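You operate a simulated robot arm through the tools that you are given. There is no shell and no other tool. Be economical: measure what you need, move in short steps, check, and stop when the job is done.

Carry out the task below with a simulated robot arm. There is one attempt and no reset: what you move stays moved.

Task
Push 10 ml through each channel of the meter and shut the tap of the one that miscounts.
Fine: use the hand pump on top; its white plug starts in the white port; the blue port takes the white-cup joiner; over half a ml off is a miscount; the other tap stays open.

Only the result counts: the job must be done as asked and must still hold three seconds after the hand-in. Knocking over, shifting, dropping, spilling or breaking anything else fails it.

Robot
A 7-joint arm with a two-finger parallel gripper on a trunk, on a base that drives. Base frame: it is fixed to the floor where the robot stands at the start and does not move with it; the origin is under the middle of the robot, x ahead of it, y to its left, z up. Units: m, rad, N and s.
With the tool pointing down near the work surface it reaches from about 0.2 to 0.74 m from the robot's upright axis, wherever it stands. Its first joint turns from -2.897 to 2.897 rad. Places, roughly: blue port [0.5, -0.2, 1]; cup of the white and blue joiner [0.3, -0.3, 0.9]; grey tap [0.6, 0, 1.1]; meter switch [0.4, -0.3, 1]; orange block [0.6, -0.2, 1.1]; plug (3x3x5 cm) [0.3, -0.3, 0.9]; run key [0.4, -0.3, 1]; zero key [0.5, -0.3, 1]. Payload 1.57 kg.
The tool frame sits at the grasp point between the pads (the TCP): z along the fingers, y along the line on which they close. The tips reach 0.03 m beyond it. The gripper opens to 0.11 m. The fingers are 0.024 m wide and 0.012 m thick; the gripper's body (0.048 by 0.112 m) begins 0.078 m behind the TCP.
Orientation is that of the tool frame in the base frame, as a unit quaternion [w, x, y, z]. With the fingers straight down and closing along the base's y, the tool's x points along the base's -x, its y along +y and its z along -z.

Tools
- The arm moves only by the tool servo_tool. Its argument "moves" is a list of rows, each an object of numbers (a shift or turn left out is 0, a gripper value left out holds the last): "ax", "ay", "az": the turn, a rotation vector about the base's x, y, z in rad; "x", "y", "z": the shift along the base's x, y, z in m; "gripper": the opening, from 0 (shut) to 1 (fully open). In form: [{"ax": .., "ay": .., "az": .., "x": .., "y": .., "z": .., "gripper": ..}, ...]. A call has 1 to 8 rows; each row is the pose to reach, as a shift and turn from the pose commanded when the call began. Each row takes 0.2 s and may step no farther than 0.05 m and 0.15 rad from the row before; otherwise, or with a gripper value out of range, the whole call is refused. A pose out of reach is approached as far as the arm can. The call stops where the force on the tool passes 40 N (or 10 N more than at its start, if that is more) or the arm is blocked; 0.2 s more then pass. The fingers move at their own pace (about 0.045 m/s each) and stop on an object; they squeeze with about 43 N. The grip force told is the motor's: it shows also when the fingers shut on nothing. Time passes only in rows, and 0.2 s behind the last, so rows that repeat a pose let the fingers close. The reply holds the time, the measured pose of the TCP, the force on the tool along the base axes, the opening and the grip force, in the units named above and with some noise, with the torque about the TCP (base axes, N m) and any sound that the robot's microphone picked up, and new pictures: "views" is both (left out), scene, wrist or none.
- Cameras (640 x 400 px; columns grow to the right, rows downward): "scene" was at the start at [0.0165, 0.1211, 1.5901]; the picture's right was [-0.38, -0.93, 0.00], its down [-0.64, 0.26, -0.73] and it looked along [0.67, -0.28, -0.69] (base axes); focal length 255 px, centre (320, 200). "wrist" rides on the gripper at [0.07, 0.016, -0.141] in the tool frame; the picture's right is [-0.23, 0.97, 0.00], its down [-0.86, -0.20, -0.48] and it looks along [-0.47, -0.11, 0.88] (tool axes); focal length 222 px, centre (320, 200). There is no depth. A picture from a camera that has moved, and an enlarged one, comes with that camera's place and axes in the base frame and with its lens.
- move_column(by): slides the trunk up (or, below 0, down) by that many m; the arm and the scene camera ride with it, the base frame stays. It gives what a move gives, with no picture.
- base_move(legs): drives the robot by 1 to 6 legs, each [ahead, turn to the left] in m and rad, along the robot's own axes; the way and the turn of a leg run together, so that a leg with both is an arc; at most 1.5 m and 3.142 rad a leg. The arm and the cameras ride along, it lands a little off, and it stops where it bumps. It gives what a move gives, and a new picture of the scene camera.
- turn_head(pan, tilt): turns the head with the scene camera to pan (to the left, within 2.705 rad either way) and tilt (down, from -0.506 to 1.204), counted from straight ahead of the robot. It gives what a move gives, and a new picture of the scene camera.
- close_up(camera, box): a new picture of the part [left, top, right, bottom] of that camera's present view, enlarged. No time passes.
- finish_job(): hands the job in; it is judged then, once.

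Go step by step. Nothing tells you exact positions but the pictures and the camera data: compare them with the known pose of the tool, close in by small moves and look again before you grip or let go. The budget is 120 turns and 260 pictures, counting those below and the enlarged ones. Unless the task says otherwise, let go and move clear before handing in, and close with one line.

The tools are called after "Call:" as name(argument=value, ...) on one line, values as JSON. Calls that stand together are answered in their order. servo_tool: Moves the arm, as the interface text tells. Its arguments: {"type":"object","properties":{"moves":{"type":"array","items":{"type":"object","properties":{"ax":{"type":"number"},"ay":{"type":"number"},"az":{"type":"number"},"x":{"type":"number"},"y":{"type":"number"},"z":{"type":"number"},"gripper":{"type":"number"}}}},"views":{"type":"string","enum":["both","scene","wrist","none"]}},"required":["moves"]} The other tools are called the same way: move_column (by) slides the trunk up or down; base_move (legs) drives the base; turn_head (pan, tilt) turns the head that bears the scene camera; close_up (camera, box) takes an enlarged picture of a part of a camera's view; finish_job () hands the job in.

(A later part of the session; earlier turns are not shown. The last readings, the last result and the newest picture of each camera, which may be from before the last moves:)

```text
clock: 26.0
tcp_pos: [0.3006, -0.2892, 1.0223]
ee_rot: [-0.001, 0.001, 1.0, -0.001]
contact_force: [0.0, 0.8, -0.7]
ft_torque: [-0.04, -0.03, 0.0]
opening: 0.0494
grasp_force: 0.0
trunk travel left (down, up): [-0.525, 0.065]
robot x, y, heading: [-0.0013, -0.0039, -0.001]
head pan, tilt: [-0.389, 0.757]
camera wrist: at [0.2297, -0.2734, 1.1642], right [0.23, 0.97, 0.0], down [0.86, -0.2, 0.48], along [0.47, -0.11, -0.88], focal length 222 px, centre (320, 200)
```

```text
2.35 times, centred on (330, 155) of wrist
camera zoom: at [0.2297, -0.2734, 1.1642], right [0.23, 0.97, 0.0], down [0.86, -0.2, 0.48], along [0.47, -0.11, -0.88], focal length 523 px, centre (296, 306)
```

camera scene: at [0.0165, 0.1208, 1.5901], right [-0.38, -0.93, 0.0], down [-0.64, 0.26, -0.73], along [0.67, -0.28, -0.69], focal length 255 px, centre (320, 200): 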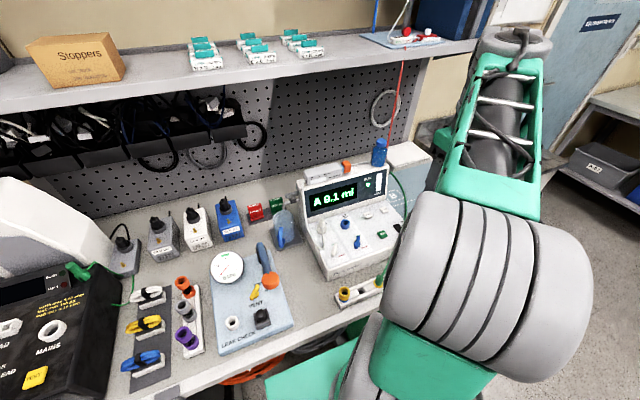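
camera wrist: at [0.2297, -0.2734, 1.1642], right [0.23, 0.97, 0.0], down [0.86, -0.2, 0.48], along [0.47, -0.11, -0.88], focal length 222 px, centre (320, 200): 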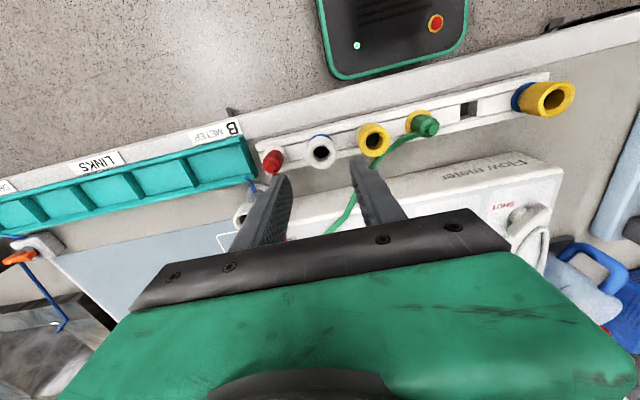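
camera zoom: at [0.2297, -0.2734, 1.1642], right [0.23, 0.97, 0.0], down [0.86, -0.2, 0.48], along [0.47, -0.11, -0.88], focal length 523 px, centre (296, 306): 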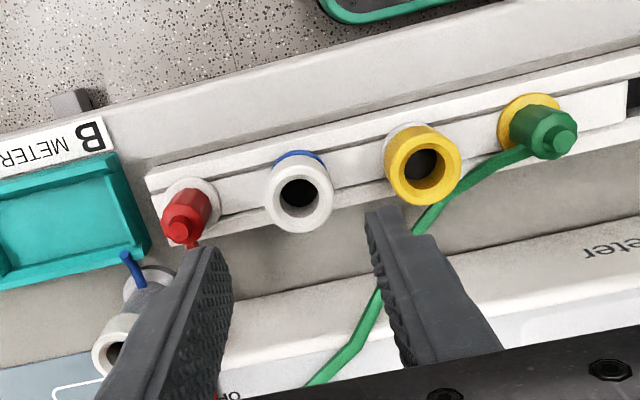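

Neighbours at ±48 mm are tight for fingers closing along y, so I'll rotate to close along x.

Call:
servo_tool(moves=[{"az": -0.14, "z": 0.04}, {"az": -0.28, "z": 0.06}, {"az": -0.42, "z": 0.06}, {"az": -0.56, "z": 0.06}, {"az": -0.7, "z": 0.06}, {"az": -0.84, "z": 0.06}, {"az": -0.98, "z": 0.06}, {"az": -1.12, "z": 0.06}], views="none")

Call:
servo_tool(moves=[{"az": -0.14, "z": 0}, {"az": -0.28, "z": 0}, {"az": -0.42, "x": -0.003, "y": 0.002, "z": -0.03}, {"az": -0.451, "x": -0.003, "y": 0.002, "z": -0.06}], views="wrist")

Call:
close_up(camera="wrist", box=[220, 70, 440, 240])

```text
clock: 27.8
tcp_pos: [0.3, -0.288, 1.0815]
ee_rot: [0.0, 0.532, 0.847, -0.002]
contact_force: [-0.1, 1.6, -0.6]
ft_torque: [-0.01, 0.04, 0.02]
opening: 0.0496
grasp_force: 0.0
trunk travel left (down, up): [-0.525, 0.065]
robot x, y, heading: [-0.0013, -0.0002, 0.0]
head pan, tilt: [-0.389, 0.757]
```

```text
clock: 28.8
tcp_pos: [0.2968, -0.2843, 1.0214]
ee_rot: [-0.001, 0.708, 0.706, 0.0]
contact_force: [0.2, 0.7, -0.5]
ft_torque: [0.05, 0.0, -0.05]
opening: 0.0497
grasp_force: 0.1
trunk travel left (down, up): [-0.525, 0.065]
robot x, y, heading: [0.0001, 0.0017, 0.003]
head pan, tilt: [-0.389, 0.757]
camera wrist: at [0.3142, -0.2153, 1.1632], right [0.97, -0.23, 0.0], down [-0.2, -0.85, 0.48], along [-0.11, -0.47, -0.88], focal length 222 px, centre (320, 200)
```

wrist: 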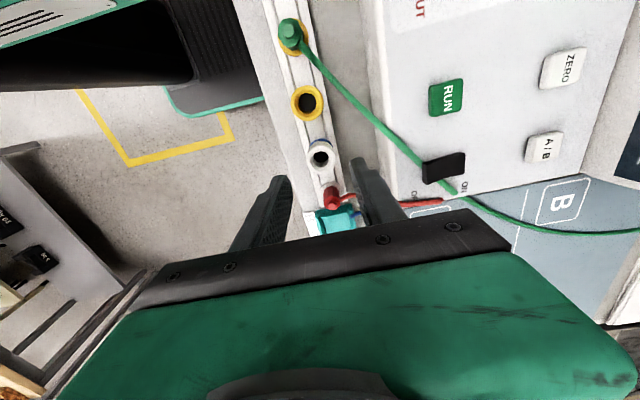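

```text
2.35 times, centred on (330, 155) of wrist
camera zoom: at [0.3142, -0.2153, 1.1632], right [0.97, -0.23, 0.0], down [-0.2, -0.85, 0.48], along [-0.11, -0.47, -0.88], focal length 523 px, centre (296, 306)
```

zoom: 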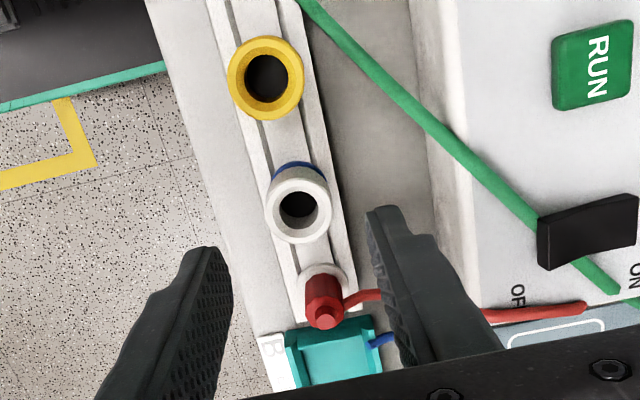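

Call:
servo_tool(moves=[{"x": 0.001, "y": -0.002, "z": -0.04}, {"x": 0.001, "y": -0.002, "z": -0.065}, {"x": 0.001, "y": -0.002, "z": -0.077}, {"x": 0.001, "y": -0.002, "z": -0.077}], views="wrist")

Call:
close_up(camera="wrist", box=[220, 70, 440, 240])

```text
clock: 29.8
tcp_pos: [0.2976, -0.2869, 0.9442]
ee_rot: [-0.001, 0.707, 0.707, 0.0]
contact_force: [0.4, 0.0, -0.5]
ft_torque: [-0.02, 0.01, -0.04]
opening: 0.0494
grasp_force: 0.0
trunk travel left (down, up): [-0.525, 0.065]
robot x, y, heading: [-0.0022, -0.001, 0.001]
head pan, tilt: [-0.389, 0.757]
camera wrist: at [0.3141, -0.2189, 1.0862], right [0.97, -0.23, 0.0], down [-0.2, -0.86, 0.48], along [-0.11, -0.47, -0.88], focal length 222 px, centre (320, 200)
```

wrist: 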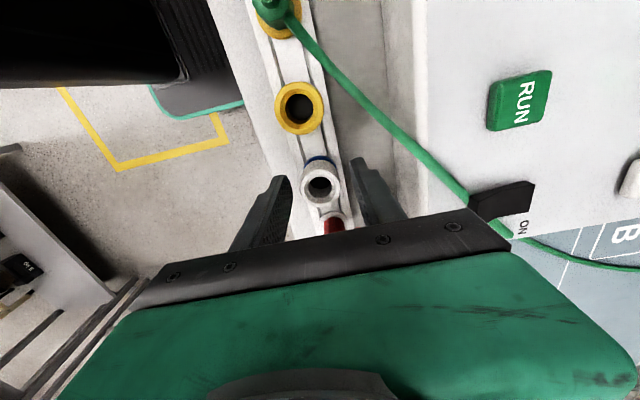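

```text
2.35 times, centred on (330, 155) of wrist
camera zoom: at [0.3141, -0.2189, 1.0862], right [0.97, -0.23, 0.0], down [-0.2, -0.86, 0.48], along [-0.11, -0.47, -0.88], focal length 523 px, centre (296, 306)
```

zoom: 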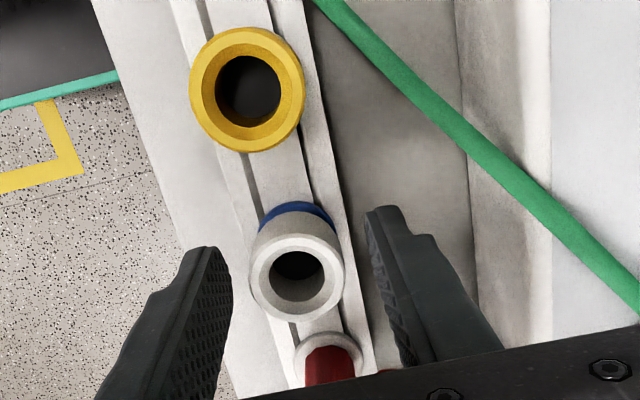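

Call:
servo_tool(moves=[{"gripper": 0}, {"gripper": 0}, {"gripper": 0}, {"gripper": 0}], views="wrist")

```text
clock: 30.8
tcp_pos: [0.2974, -0.2873, 0.9459]
ee_rot: [-0.001, 0.707, 0.707, -0.001]
contact_force: [0.6, -0.3, 0.2]
ft_torque: [-0.01, -0.02, -0.02]
opening: 0.0292
grasp_force: 39.0
trunk travel left (down, up): [-0.525, 0.065]
robot x, y, heading: [-0.0022, -0.0001, 0.002]
head pan, tilt: [-0.389, 0.757]
camera wrist: at [0.3141, -0.2189, 1.0865], right [0.97, -0.23, 0.0], down [-0.2, -0.86, 0.48], along [-0.11, -0.47, -0.88], focal length 222 px, centre (320, 200)
```

wrist: 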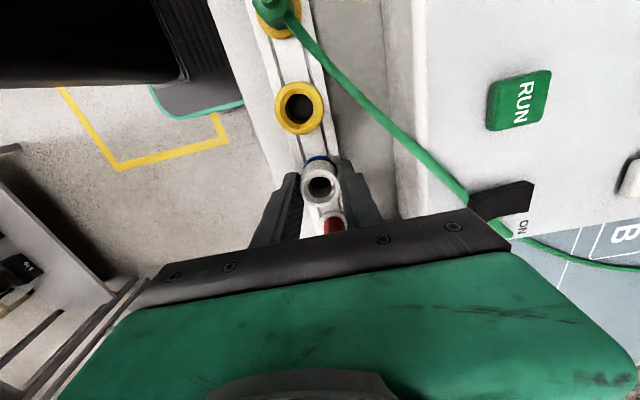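

Gripped at 29 mm. I'll lift it straight up.

Call:
servo_tool(moves=[{"z": 0.02}, {"z": 0.05}, {"z": 0.09}, {"z": 0.13}, {"z": 0.17}], views="wrist")

Call:
close_up(camera="wrist", box=[220, 70, 440, 240])

```text
clock: 32.0
tcp_pos: [0.2992, -0.2877, 1.1193]
ee_rot: [0.0, 0.707, 0.707, 0.0]
contact_force: [0.5, -1.0, 0.3]
ft_torque: [0.01, -0.02, -0.02]
opening: 0.0295
grasp_force: 38.8
trunk travel left (down, up): [-0.525, 0.065]
robot x, y, heading: [0.0017, 0.0005, 0.003]
head pan, tilt: [-0.389, 0.757]
camera wrist: at [0.3153, -0.2197, 1.2597], right [0.97, -0.23, 0.0], down [-0.2, -0.86, 0.48], along [-0.11, -0.47, -0.88], focal length 222 px, centre (320, 200)
```

wrist: 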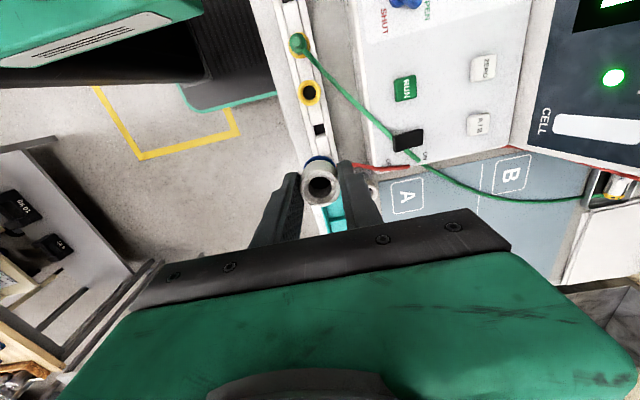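

```text
2.35 times, centred on (330, 155) of wrist
camera zoom: at [0.3153, -0.2197, 1.2597], right [0.97, -0.23, 0.0], down [-0.2, -0.86, 0.48], along [-0.11, -0.47, -0.88], focal length 523 px, centre (296, 306)
```

zoom: 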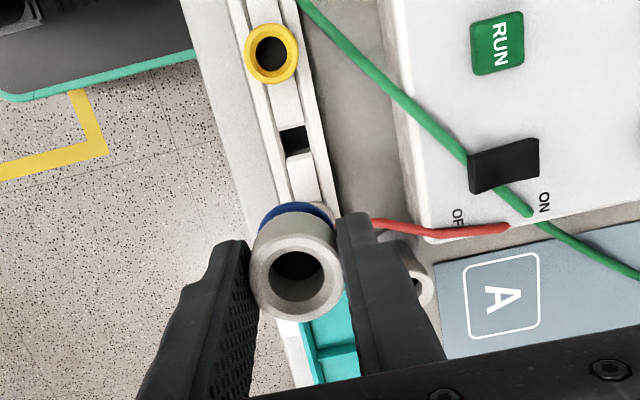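

The joiner came out cleanly. I'll carry it above the blue port.

Call:
servo_tool(moves=[{"x": 0.04, "y": 0.025}, {"x": 0.08, "y": 0.05}, {"x": 0.12, "y": 0.075}, {"x": 0.16, "y": 0.1}, {"x": 0.198, "y": 0.124}, {"x": 0.198, "y": 0.124}])

Call:
close_up(camera="wrist", box=[220, 50, 440, 240])

Call:
close_up(camera="scene", box=[290, 160, 410, 260])

```text
clock: 33.4
tcp_pos: [0.4943, -0.165, 1.1162]
ee_rot: [-0.001, 0.708, 0.706, -0.001]
contact_force: [1.1, 0.8, -0.9]
ft_torque: [0.01, 0.01, -0.01]
opening: 0.0295
grasp_force: 39.1
trunk travel left (down, up): [-0.525, 0.065]
robot x, y, heading: [-0.0008, -0.0005, 0.0]
head pan, tilt: [-0.389, 0.757]
camera scene: at [0.0167, 0.1211, 1.5901], right [-0.38, -0.93, 0.0], down [-0.64, 0.26, -0.73], along [0.67, -0.28, -0.69], focal length 255 px, centre (320, 200)
camera wrist: at [0.5097, -0.0964, 1.2578], right [0.97, -0.23, 0.0], down [-0.2, -0.86, 0.48], along [-0.11, -0.47, -0.88], focal length 222 px, centre (320, 200)
```

scene: 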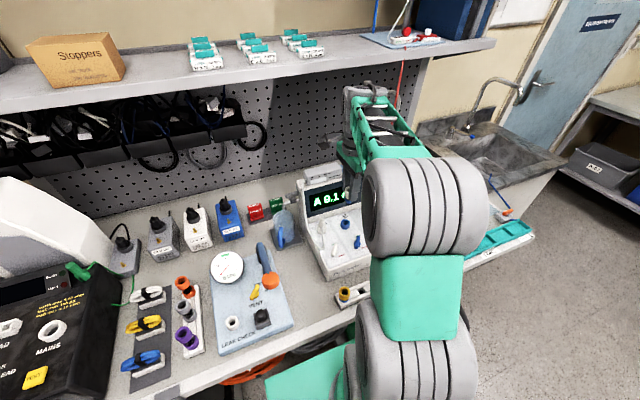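
wrist: 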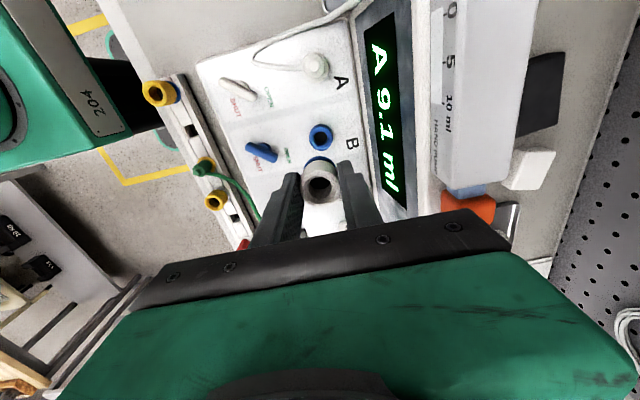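

```text
2.11 times, centred on (330, 145) of wrist
camera zoom: at [0.5097, -0.0964, 1.2578], right [0.97, -0.23, 0.0], down [-0.2, -0.86, 0.48], along [-0.11, -0.47, -0.88], focal length 468 px, centre (299, 316)
```

zoom: 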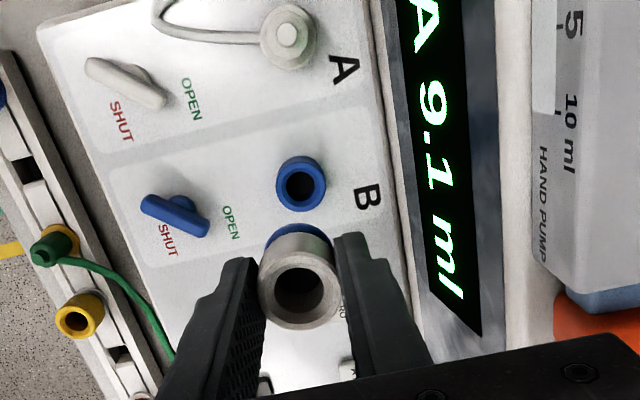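

```text
4.00 times, centred on (350, 210) of scene
camera zoom: at [0.0167, 0.1211, 1.5901], right [-0.38, -0.93, 0.0], down [-0.64, 0.26, -0.73], along [0.67, -0.28, -0.69], focal length 1020 px, centre (200, 160)
```

zoom: 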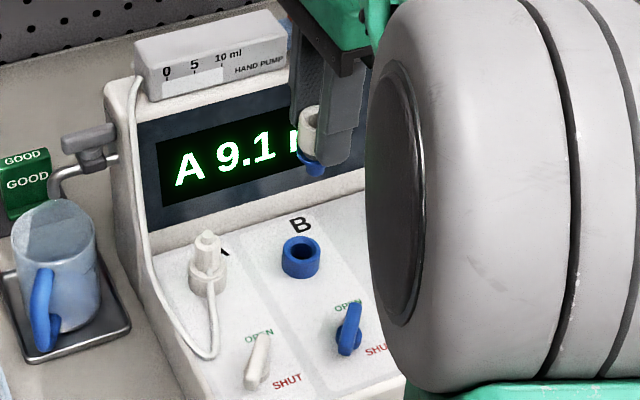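

Call:
servo_tool(moves=[{"x": 0.001, "z": -0.04}, {"x": 0.001, "y": 0.001, "z": -0.08}, {"x": 0.001, "y": 0.001, "z": -0.082}])

Call:
close_up(camera="wrist", box=[240, 90, 400, 240])

Call:
close_up(camera="scene", box=[320, 190, 380, 240])

```text
clock: 34.2
tcp_pos: [0.4935, -0.1654, 1.0317]
ee_rot: [-0.001, 0.707, 0.707, -0.001]
contact_force: [0.2, -0.4, -1.0]
ft_torque: [0.0, 0.0, -0.05]
opening: 0.0295
grasp_force: 39.1
trunk travel left (down, up): [-0.525, 0.065]
robot x, y, heading: [-0.0001, -0.001, -0.001]
head pan, tilt: [-0.389, 0.757]
camera scene: at [0.0166, 0.121, 1.5901], right [-0.38, -0.93, 0.0], down [-0.64, 0.26, -0.73], along [0.67, -0.28, -0.69], focal length 255 px, centre (320, 200)
camera wrist: at [0.5102, -0.0961, 1.1731], right [0.97, -0.23, 0.0], down [-0.2, -0.86, 0.48], along [-0.11, -0.47, -0.88], focal length 222 px, centre (320, 200)
```

scene: 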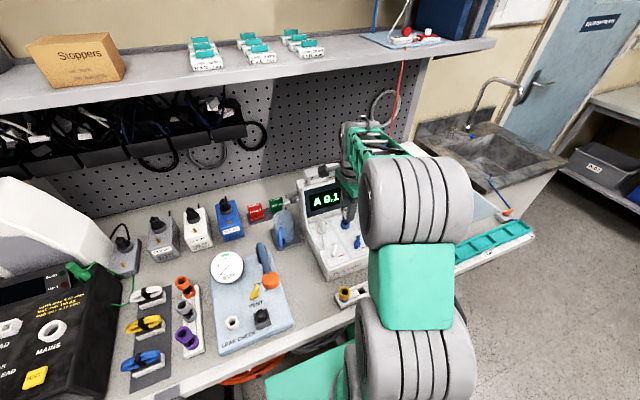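
wrist: 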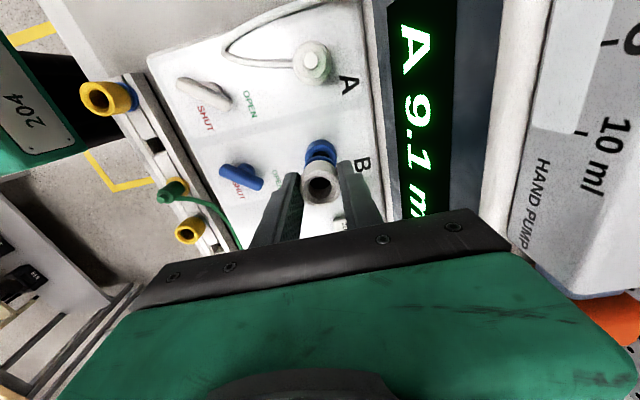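

```text
2.67 times, centred on (320, 165) of wrist
camera zoom: at [0.5102, -0.0961, 1.1731], right [0.97, -0.23, 0.0], down [-0.2, -0.86, 0.48], along [-0.11, -0.47, -0.88], focal length 592 px, centre (320, 293)
```

zoom: 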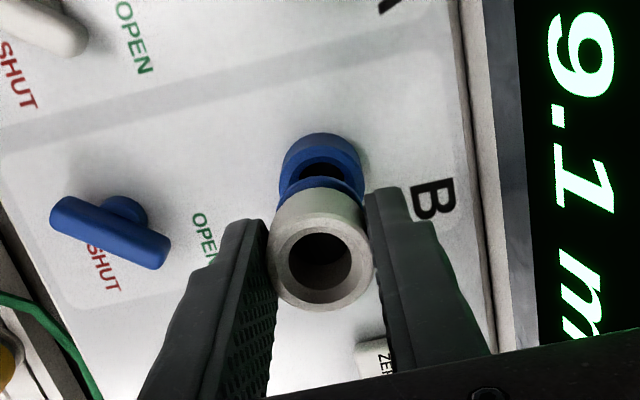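

```text
8.00 times, centred on (350, 215) of scene
camera zoom: at [0.0166, 0.121, 1.5901], right [-0.38, -0.93, 0.0], down [-0.64, 0.26, -0.73], along [0.67, -0.28, -0.69], focal length 2041 px, centre (80, 80)
```

zoom: 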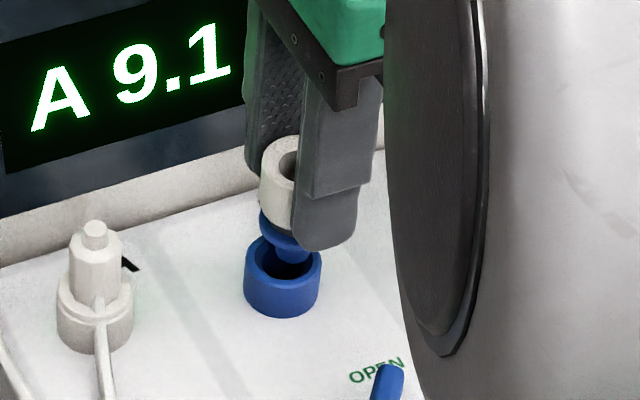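

The joiner is about 3–4 mm too far in −y. I'll correct that and lower until it seats.

Call:
servo_tool(moves=[{"x": 0.001, "y": 0.0035, "z": 0}, {"x": 0.001, "y": 0.0035, "z": -0.006}, {"x": 0.001, "y": 0.0035, "z": -0.012}, {"x": 0.001, "y": 0.0035, "z": -0.012}])

Call:
close_up(camera="wrist", box=[240, 90, 400, 240])

Call:
close_up(camera="scene", box=[320, 190, 380, 240])

```text
clock: 35.2
tcp_pos: [0.4961, -0.1601, 1.0201]
ee_rot: [0.0, 0.707, 0.707, -0.001]
contact_force: [-0.3, -2.9, 1.0]
ft_torque: [-0.08, -0.02, -0.02]
opening: 0.0297
grasp_force: 39.3
trunk travel left (down, up): [-0.525, 0.065]
robot x, y, heading: [0.0011, -0.005, 0.004]
head pan, tilt: [-0.389, 0.757]
camera scene: at [0.0165, 0.1208, 1.5901], right [-0.38, -0.93, 0.0], down [-0.64, 0.26, -0.73], along [0.67, -0.28, -0.69], focal length 255 px, centre (320, 200)
camera wrist: at [0.5122, -0.091, 1.1625], right [0.97, -0.23, 0.0], down [-0.2, -0.86, 0.48], along [-0.11, -0.47, -0.88], focal length 222 px, centre (320, 200)
```

scene: 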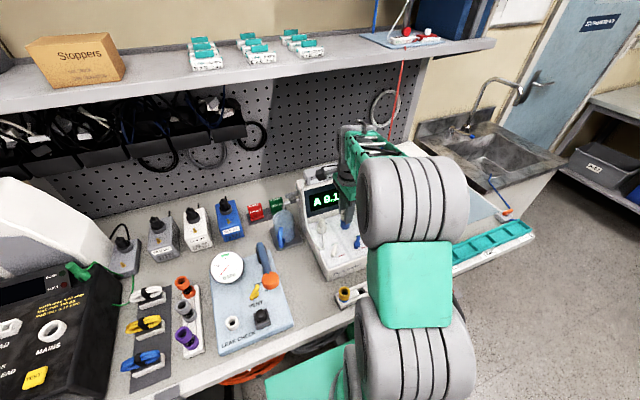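
wrist: 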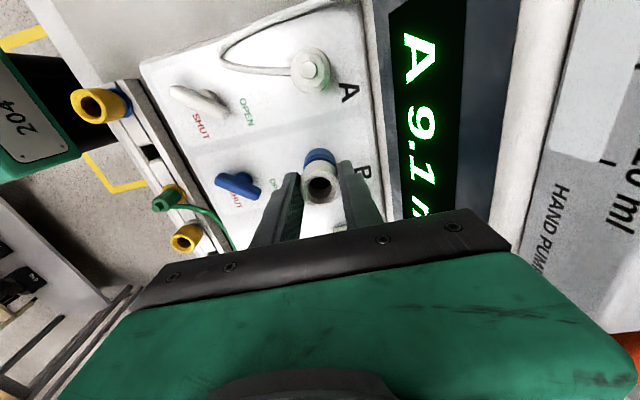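

```text
2.67 times, centred on (320, 165) of wrist
camera zoom: at [0.5122, -0.091, 1.1625], right [0.97, -0.23, 0.0], down [-0.2, -0.86, 0.48], along [-0.11, -0.47, -0.88], focal length 592 px, centre (320, 293)
```

zoom: 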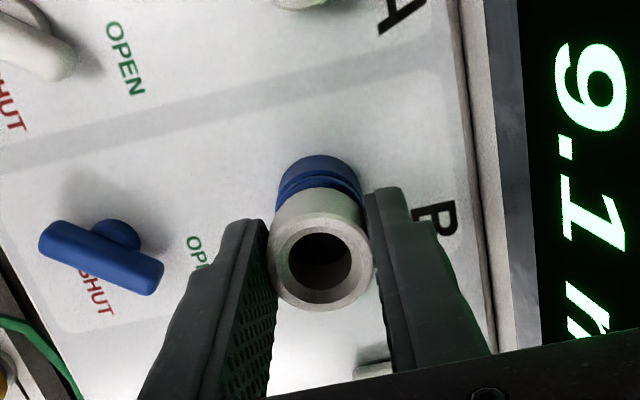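

```text
8.00 times, centred on (350, 215) of scene
camera zoom: at [0.0165, 0.1208, 1.5901], right [-0.38, -0.93, 0.0], down [-0.64, 0.26, -0.73], along [0.67, -0.28, -0.69], focal length 2041 px, centre (80, 80)
```

zoom: 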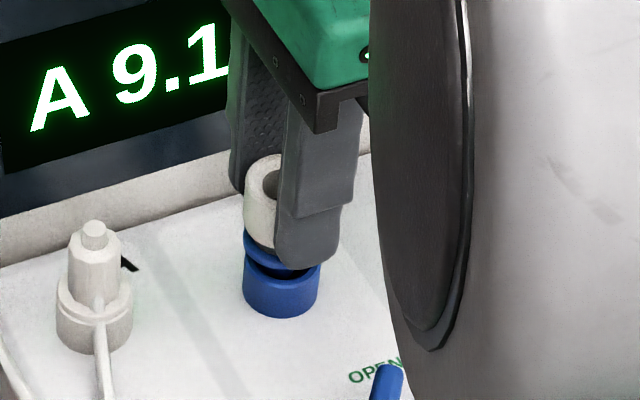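

Call:
servo_tool(moves=[{"y": -0.001, "z": -0.004}, {"y": -0.001, "z": -0.008}, {"y": -0.001, "z": -0.012}, {"y": -0.001, "z": -0.014}], views="none")

Call:
close_up(camera="scene", box=[320, 190, 380, 240])

```text
clock: 36.2
tcp_pos: [0.4964, -0.1592, 1.0111]
ee_rot: [0.003, 0.707, 0.707, 0.002]
contact_force: [-7.5, 1.5, 30.4]
ft_torque: [0.3, 0.27, -0.01]
opening: 0.0295
grasp_force: 39.2
trunk travel left (down, up): [-0.525, 0.065]
robot x, y, heading: [-0.0027, -0.0026, 0.001]
head pan, tilt: [-0.389, 0.757]
```

```text
8.00 times, centred on (350, 215) of scene
camera zoom: at [0.0133, 0.1219, 1.5906], right [-0.38, -0.93, 0.0], down [-0.63, 0.26, -0.73], along [0.67, -0.28, -0.69], focal length 2041 px, centre (80, 80)
```

zoom: 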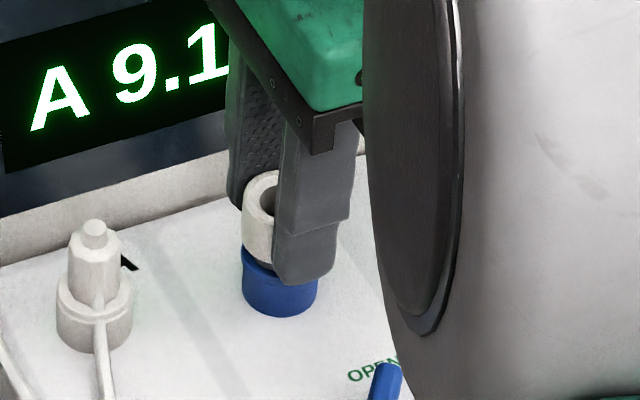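

The joiner appears seated (30 N resistance, cup on the port rim). I'll let go and rise.

Call:
servo_tool(moves=[{"z": 0.002}, {"z": 0.002, "gripper": 0.5}, {"z": 0.002, "gripper": 0.5}, {"z": 0.002, "gripper": 0.5}, {"z": 0.04}, {"z": 0.08}, {"z": 0.12}])

Call:
close_up(camera="scene", box=[310, 190, 390, 250])

Call:
close_up(camera="wrist", box=[200, 20, 440, 220])

```text
clock: 37.8
tcp_pos: [0.4979, -0.1602, 1.1295]
ee_rot: [-0.001, 0.707, 0.707, 0.0]
contact_force: [0.2, -1.0, 0.6]
ft_torque: [0.04, 0.03, -0.03]
opening: 0.0549
grasp_force: 0.1
trunk travel left (down, up): [-0.525, 0.065]
robot x, y, heading: [-0.0018, -0.0001, 0.003]
head pan, tilt: [-0.389, 0.757]
camera scene: at [0.0164, 0.1211, 1.5901], right [-0.38, -0.93, 0.0], down [-0.64, 0.26, -0.73], along [0.67, -0.28, -0.69], focal length 255 px, centre (320, 200)
camera wrist: at [0.5139, -0.0901, 1.271], right [0.97, -0.23, 0.0], down [-0.2, -0.86, 0.48], along [-0.11, -0.47, -0.88], focal length 222 px, centre (320, 200)
```

scene: 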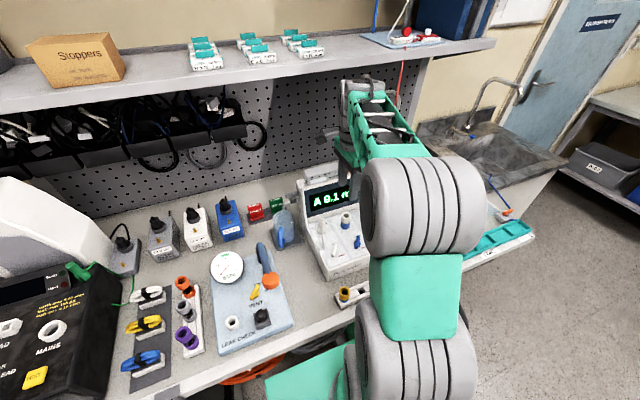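
wrist: 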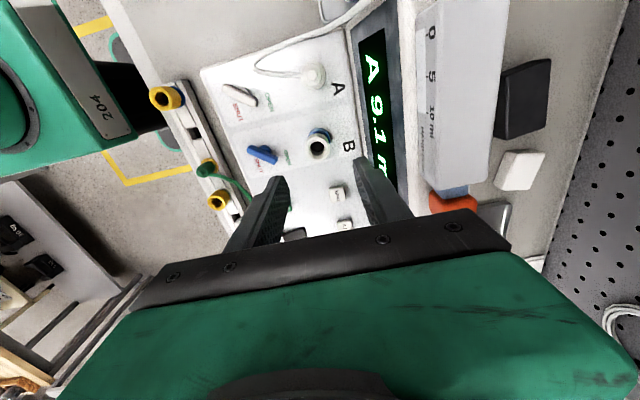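

```text
6.67 times, centred on (350, 220) of scene
camera zoom: at [0.0164, 0.1211, 1.5901], right [-0.38, -0.93, 0.0], down [-0.64, 0.26, -0.73], along [0.67, -0.28, -0.69], focal length 1700 px, centre (120, 67)
```

zoom: 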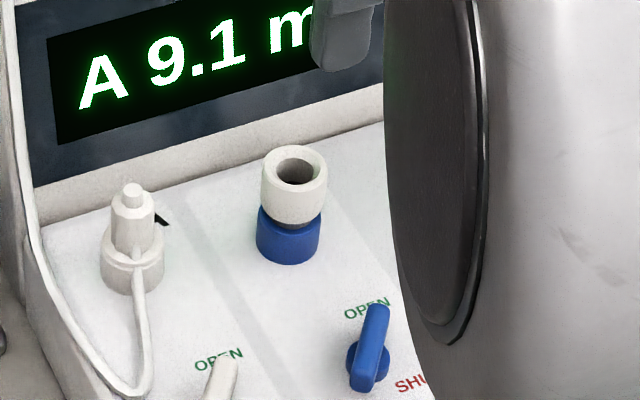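

```text
2.00 times, centred on (320, 120) of wrist
camera zoom: at [0.5139, -0.0901, 1.271], right [0.97, -0.23, 0.0], down [-0.2, -0.86, 0.48], along [-0.11, -0.47, -0.88], focal length 444 px, centre (320, 360)
```

zoom: 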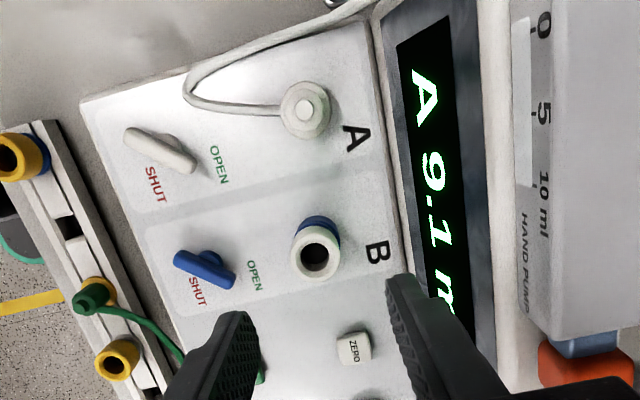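

The joiner is seated in the blue port. Now I'll rotate to close along y and go above the white plug in port A.

Call:
servo_tool(moves=[{"az": 0.14, "z": 0.02, "y": 0.01}, {"az": 0.28, "z": 0.02, "y": 0.02}, {"az": 0.42, "z": 0.02, "y": 0.03}, {"az": 0.56, "z": 0.02, "y": 0.04}, {"az": 0.7, "z": 0.02, "y": 0.05}, {"az": 0.84, "z": 0.02, "y": 0.06}, {"az": 0.98, "z": 0.02, "y": 0.07}, {"az": 1.12, "z": 0.02, "y": 0.075}], views="none")

Call:
servo_tool(moves=[{"az": 0.14}, {"az": 0.28}, {"az": 0.42}, {"az": 0.451}])

Call:
close_up(camera="wrist", box=[220, 70, 440, 240])

Call:
close_up(camera="scene", box=[300, 190, 380, 250])

```text
clock: 39.6
tcp_pos: [0.4984, -0.0842, 1.1469]
ee_rot: [0.0, 0.223, 0.975, 0.0]
contact_force: [0.1, -0.1, -0.6]
ft_torque: [0.0, -0.03, -0.03]
opening: 0.0551
grasp_force: 0.2
trunk travel left (down, up): [-0.525, 0.065]
robot x, y, heading: [0.0002, 0.0005, 0.006]
head pan, tilt: [-0.389, 0.757]
```

```text
clock: 40.6
tcp_pos: [0.4979, -0.0862, 1.1469]
ee_rot: [0.001, -0.001, 1.0, -0.001]
contact_force: [0.6, -0.8, 0.6]
ft_torque: [-0.02, 0.01, 0.01]
opening: 0.055
grasp_force: 0.1
trunk travel left (down, up): [-0.525, 0.065]
robot x, y, heading: [0.0004, -0.001, 0.001]
head pan, tilt: [-0.389, 0.757]
camera scene: at [0.0165, 0.1211, 1.5901], right [-0.38, -0.93, 0.0], down [-0.64, 0.26, -0.73], along [0.67, -0.28, -0.69], focal length 255 px, centre (320, 200)
camera wrist: at [0.428, -0.0704, 1.288], right [0.23, 0.97, 0.0], down [0.86, -0.2, 0.48], along [0.47, -0.11, -0.88], focal length 222 px, centre (320, 200)
```

scene: 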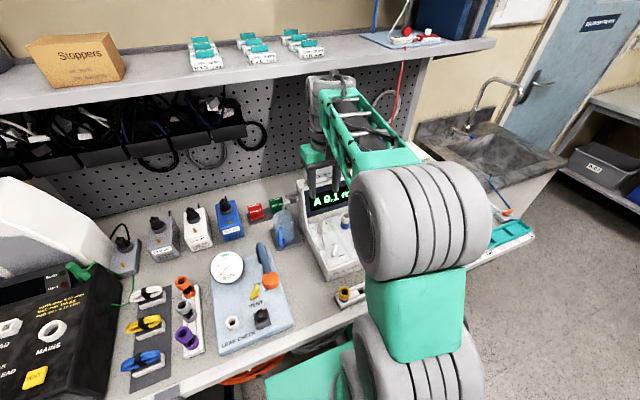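
wrist: 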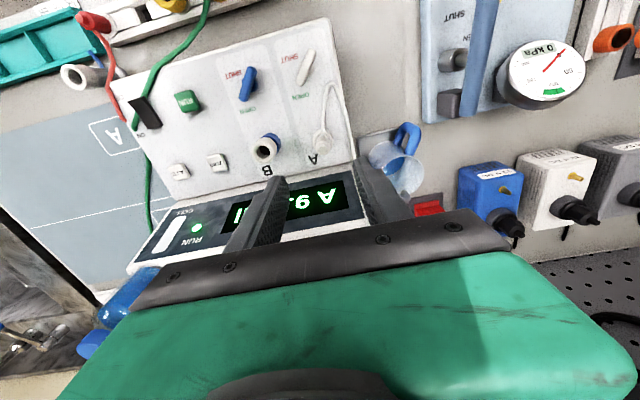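

```text
2.35 times, centred on (330, 155) of wrist
camera zoom: at [0.428, -0.0704, 1.288], right [0.23, 0.97, 0.0], down [0.86, -0.2, 0.48], along [0.47, -0.11, -0.88], focal length 523 px, centre (296, 306)
```

zoom: 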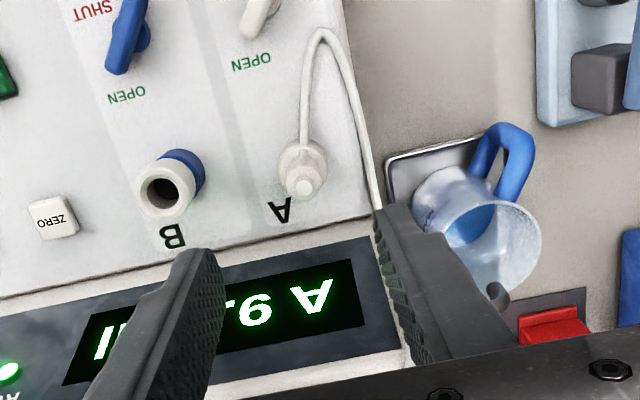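

```text
6.67 times, centred on (340, 220) of scene
camera zoom: at [0.0165, 0.1211, 1.5901], right [-0.38, -0.93, 0.0], down [-0.64, 0.26, -0.73], along [0.67, -0.28, -0.69], focal length 1700 px, centre (187, 67)
```

zoom: 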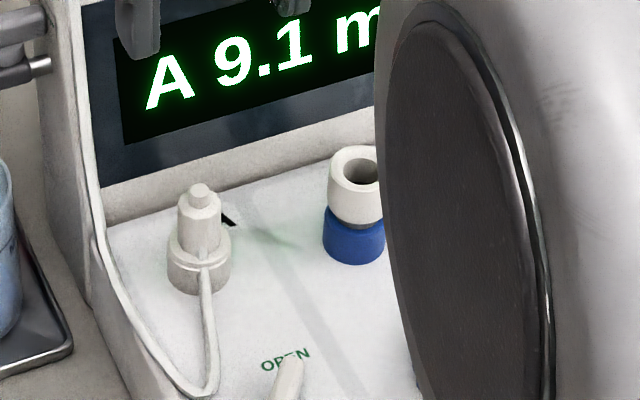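

Plug A is around [0.509, -0.086]. I'll narrow the fingers (a cord runs on the left) and descend partway.

Call:
servo_tool(moves=[{"x": 0.011, "y": 0.0, "z": -0.03, "gripper": 0.34}, {"x": 0.011, "y": 0.0, "z": -0.07}, {"x": 0.011, "y": 0.0, "z": -0.107}, {"x": 0.011, "y": 0.0, "z": -0.107}])

Call:
close_up(camera="wrist", box=[240, 100, 400, 240])

Call:
close_up(camera="scene", box=[300, 190, 380, 250])

```text
clock: 41.6
tcp_pos: [0.5093, -0.0873, 1.0385]
ee_rot: [0.0, 0.0, 1.0, -0.001]
contact_force: [0.1, -0.4, -0.9]
ft_torque: [0.03, 0.0, -0.04]
opening: 0.0372
grasp_force: 0.0
trunk travel left (down, up): [-0.525, 0.065]
robot x, y, heading: [-0.0003, 0.001, -0.002]
head pan, tilt: [-0.389, 0.757]
camera scene: at [0.0167, 0.121, 1.5901], right [-0.38, -0.93, 0.0], down [-0.64, 0.26, -0.73], along [0.67, -0.28, -0.69], focal length 255 px, centre (320, 200)
camera wrist: at [0.4399, -0.0719, 1.1798], right [0.23, 0.97, 0.0], down [0.86, -0.2, 0.48], along [0.47, -0.11, -0.88], focal length 222 px, centre (320, 200)
```

scene: 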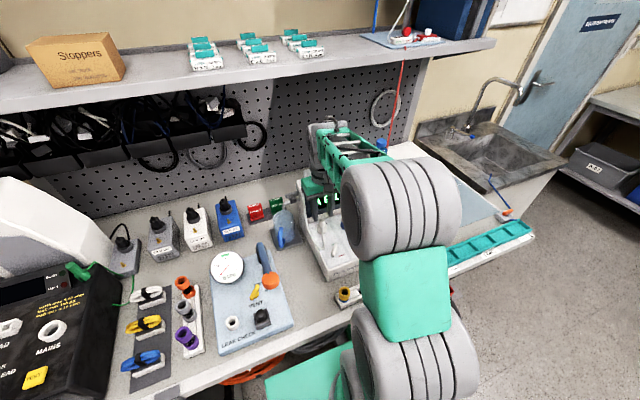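
wrist: 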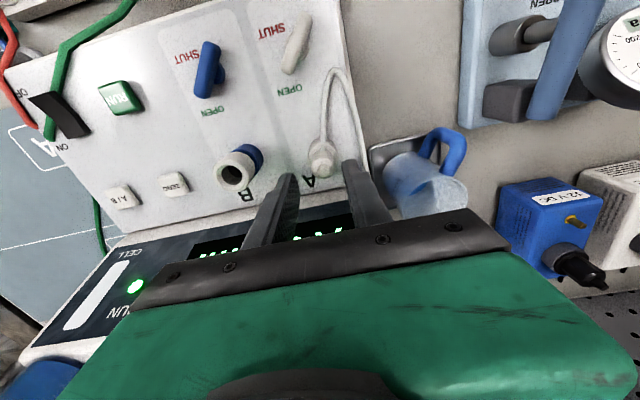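

```text
2.86 times, centred on (320, 170) of wrist
camera zoom: at [0.4399, -0.0719, 1.1798], right [0.23, 0.97, 0.0], down [0.86, -0.2, 0.48], along [0.47, -0.11, -0.88], focal length 635 px, centre (320, 286)
```

zoom: 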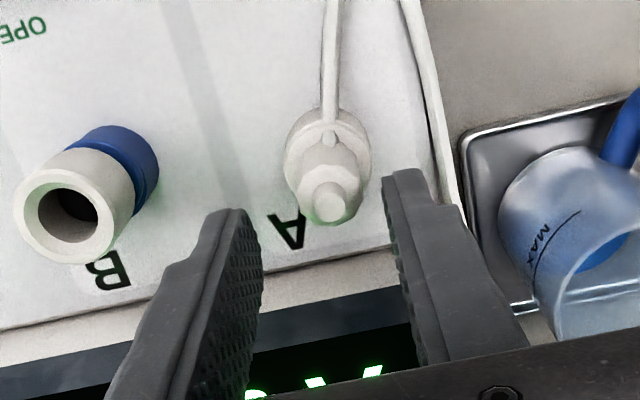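

```text
6.67 times, centred on (340, 220) of scene
camera zoom: at [0.0167, 0.121, 1.5901], right [-0.38, -0.93, 0.0], down [-0.64, 0.26, -0.73], along [0.67, -0.28, -0.69], focal length 1700 px, centre (187, 67)
```

zoom: 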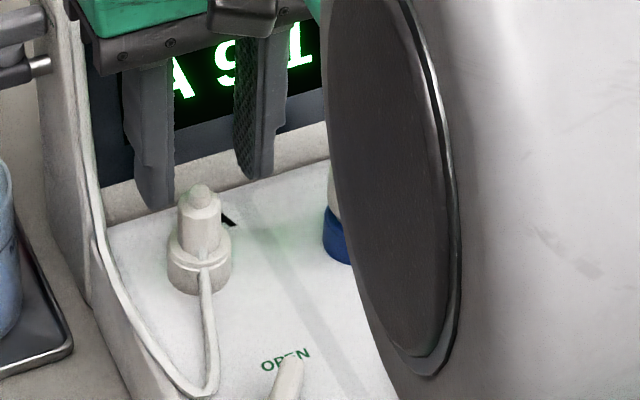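

Call:
servo_tool(moves=[{"y": 0.0025, "z": -0.015}, {"y": 0.0025, "z": -0.03}, {"y": 0.0025, "z": -0.035}])

Call:
close_up(camera="wrist", box=[240, 100, 400, 240])

Call:
close_up(camera="scene", box=[300, 190, 380, 250])

```text
clock: 42.4
tcp_pos: [0.5084, -0.0824, 1.0021]
ee_rot: [0.0, 0.0, 1.0, -0.001]
contact_force: [0.0, 0.2, -0.2]
ft_torque: [-0.01, -0.02, -0.01]
opening: 0.0372
grasp_force: 0.2
trunk travel left (down, up): [-0.525, 0.065]
robot x, y, heading: [0.0048, -0.0031, -0.001]
head pan, tilt: [-0.389, 0.757]
camera scene: at [0.0165, 0.121, 1.5901], right [-0.38, -0.93, 0.0], down [-0.64, 0.26, -0.73], along [0.67, -0.28, -0.69], focal length 255 px, centre (320, 200)
camera wrist: at [0.4394, -0.068, 1.144], right [0.23, 0.97, 0.0], down [0.86, -0.2, 0.48], along [0.47, -0.11, -0.88], focal length 222 px, centre (320, 200)
```

scene: 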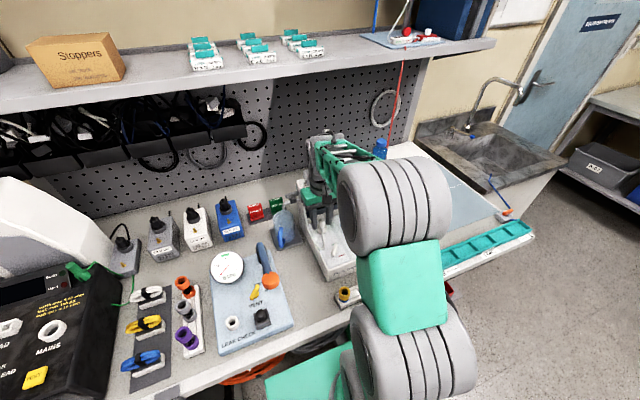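
wrist: 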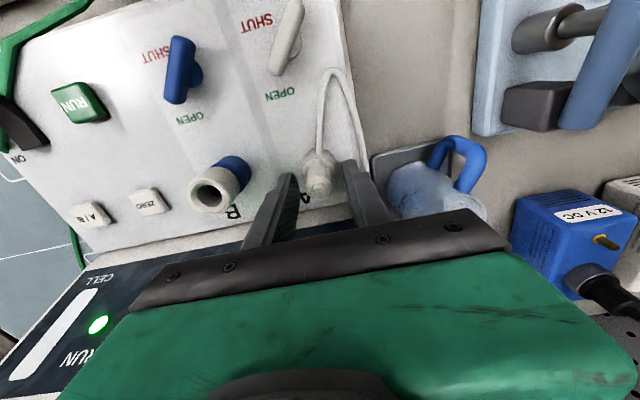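

```text
2.86 times, centred on (320, 170) of wrist
camera zoom: at [0.4394, -0.068, 1.144], right [0.23, 0.97, 0.0], down [0.86, -0.2, 0.48], along [0.47, -0.11, -0.88], focal length 635 px, centre (320, 286)
```

zoom: 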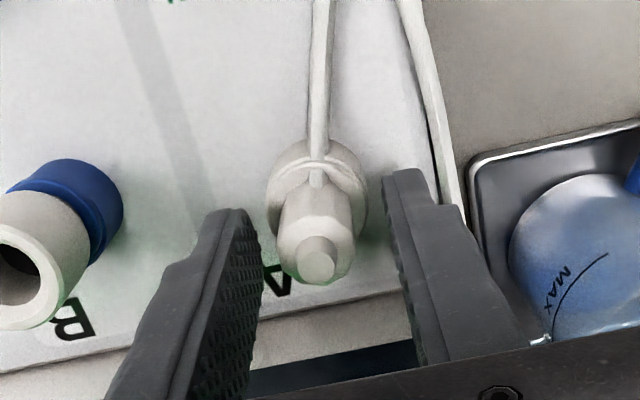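

```text
6.67 times, centred on (340, 220) of scene
camera zoom: at [0.0165, 0.121, 1.5901], right [-0.38, -0.93, 0.0], down [-0.64, 0.26, -0.73], along [0.67, -0.28, -0.69], focal length 1700 px, centre (187, 67)
```

zoom: 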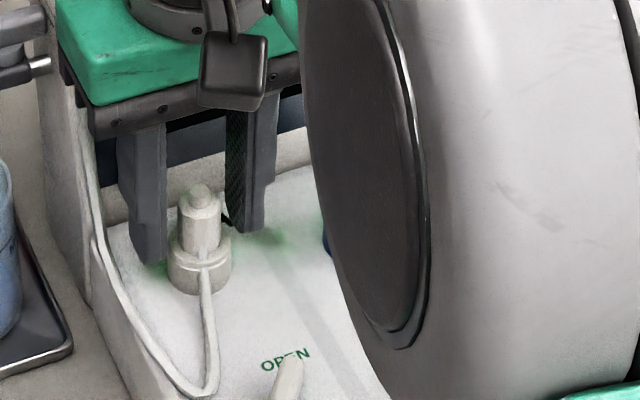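

Call:
servo_tool(moves=[{"x": -0.002, "y": -0.001}, {"x": -0.002, "y": -0.001, "gripper": 0}, {"x": -0.002, "y": -0.001, "gripper": 0}, {"x": -0.002, "y": -0.001, "gripper": 0}, {"x": -0.002, "y": -0.001, "gripper": 0}], views="wrist")

Call:
close_up(camera="wrist", box=[240, 100, 400, 240])

```text
clock: 43.6
tcp_pos: [0.5049, -0.0842, 1.004]
ee_rot: [0.0, 0.0, 1.0, 0.0]
contact_force: [0.4, -0.3, 1.5]
ft_torque: [0.01, 0.02, -0.03]
opening: 0.0164
grasp_force: 31.7
trunk travel left (down, up): [-0.525, 0.065]
robot x, y, heading: [0.0016, -0.0007, 0.001]
head pan, tilt: [-0.389, 0.757]
camera wrist: at [0.4373, -0.0683, 1.1449], right [0.23, 0.97, 0.0], down [0.86, -0.2, 0.48], along [0.47, -0.11, -0.88], focal length 222 px, centre (320, 200)
```

wrist: 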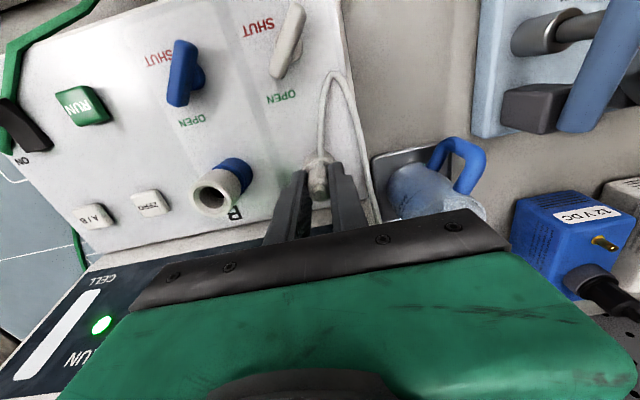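

```text
2.86 times, centred on (320, 170) of wrist
camera zoom: at [0.4373, -0.0683, 1.1449], right [0.23, 0.97, 0.0], down [0.86, -0.2, 0.48], along [0.47, -0.11, -0.88], focal length 635 px, centre (320, 286)
```

zoom: 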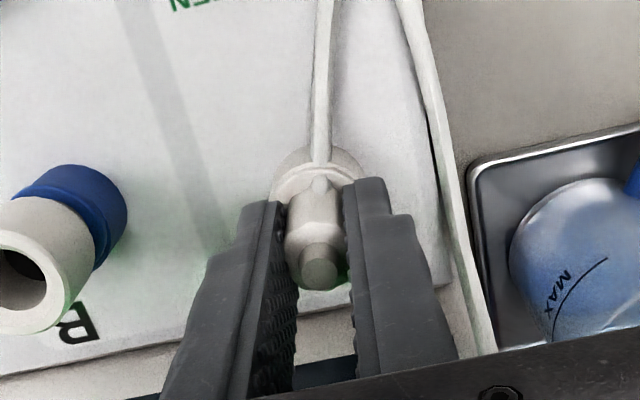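

Gripped the white plug (16 mm). I'll pull it straight up.

Call:
servo_tool(moves=[{"z": 0.01}, {"z": 0.02}, {"z": 0.04}, {"z": 0.06}, {"z": 0.08}, {"z": 0.08}])

Call:
close_up(camera="wrist", box=[200, 80, 400, 240])

Call:
close_up(camera="scene", box=[290, 150, 370, 250])

```text
clock: 45.0
tcp_pos: [0.5062, -0.0828, 1.082]
ee_rot: [0.0, 0.0, 1.0, -0.002]
contact_force: [-0.3, 0.8, -0.2]
ft_torque: [0.0, 0.03, 0.02]
opening: 0.0159
grasp_force: 31.5
trunk travel left (down, up): [-0.525, 0.065]
robot x, y, heading: [0.0023, -0.0005, 0.002]
head pan, tilt: [-0.389, 0.757]
camera scene: at [0.0165, 0.1211, 1.5901], right [-0.38, -0.93, 0.0], down [-0.64, 0.26, -0.73], along [0.67, -0.28, -0.69], focal length 255 px, centre (320, 200)
camera wrist: at [0.4369, -0.0688, 1.2237], right [0.23, 0.97, 0.0], down [0.86, -0.2, 0.48], along [0.47, -0.11, -0.88], focal length 222 px, centre (320, 200)
```

scene: 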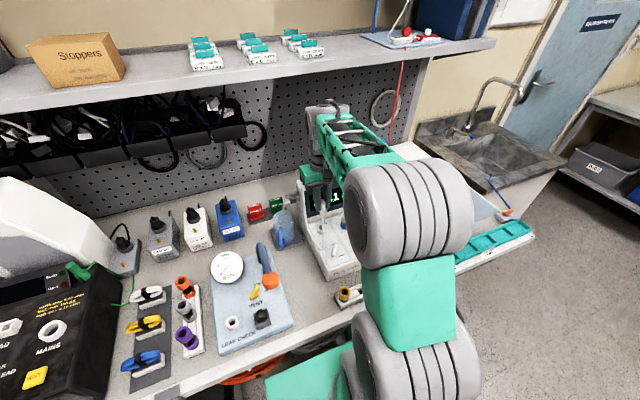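
wrist: 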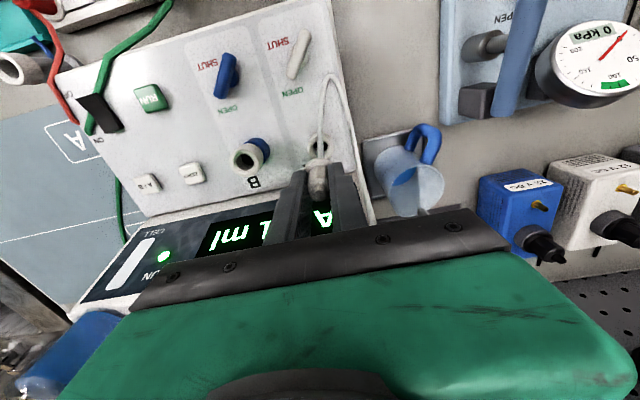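

```text
2.50 times, centred on (300, 160) of wrist
camera zoom: at [0.4369, -0.0688, 1.2237], right [0.23, 0.97, 0.0], down [0.86, -0.2, 0.48], along [0.47, -0.11, -0.88], focal length 555 px, centre (370, 300)
```

zoom: 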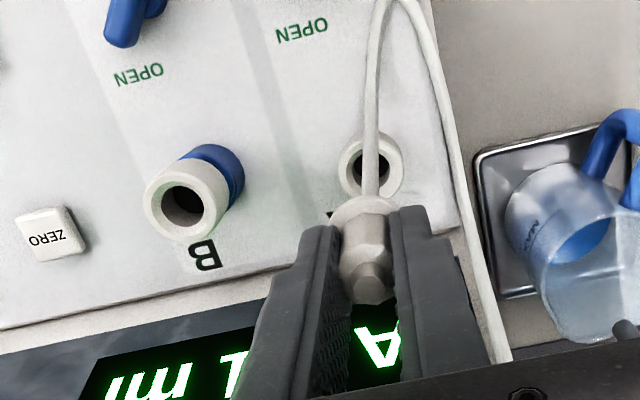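

```text
4.00 times, centred on (330, 200) of scene
camera zoom: at [0.0165, 0.1211, 1.5901], right [-0.38, -0.93, 0.0], down [-0.64, 0.26, -0.73], along [0.67, -0.28, -0.69], focal length 1020 px, centre (280, 200)
```

zoom: 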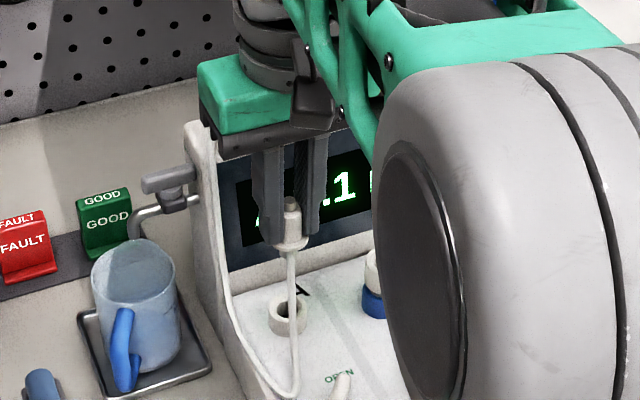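

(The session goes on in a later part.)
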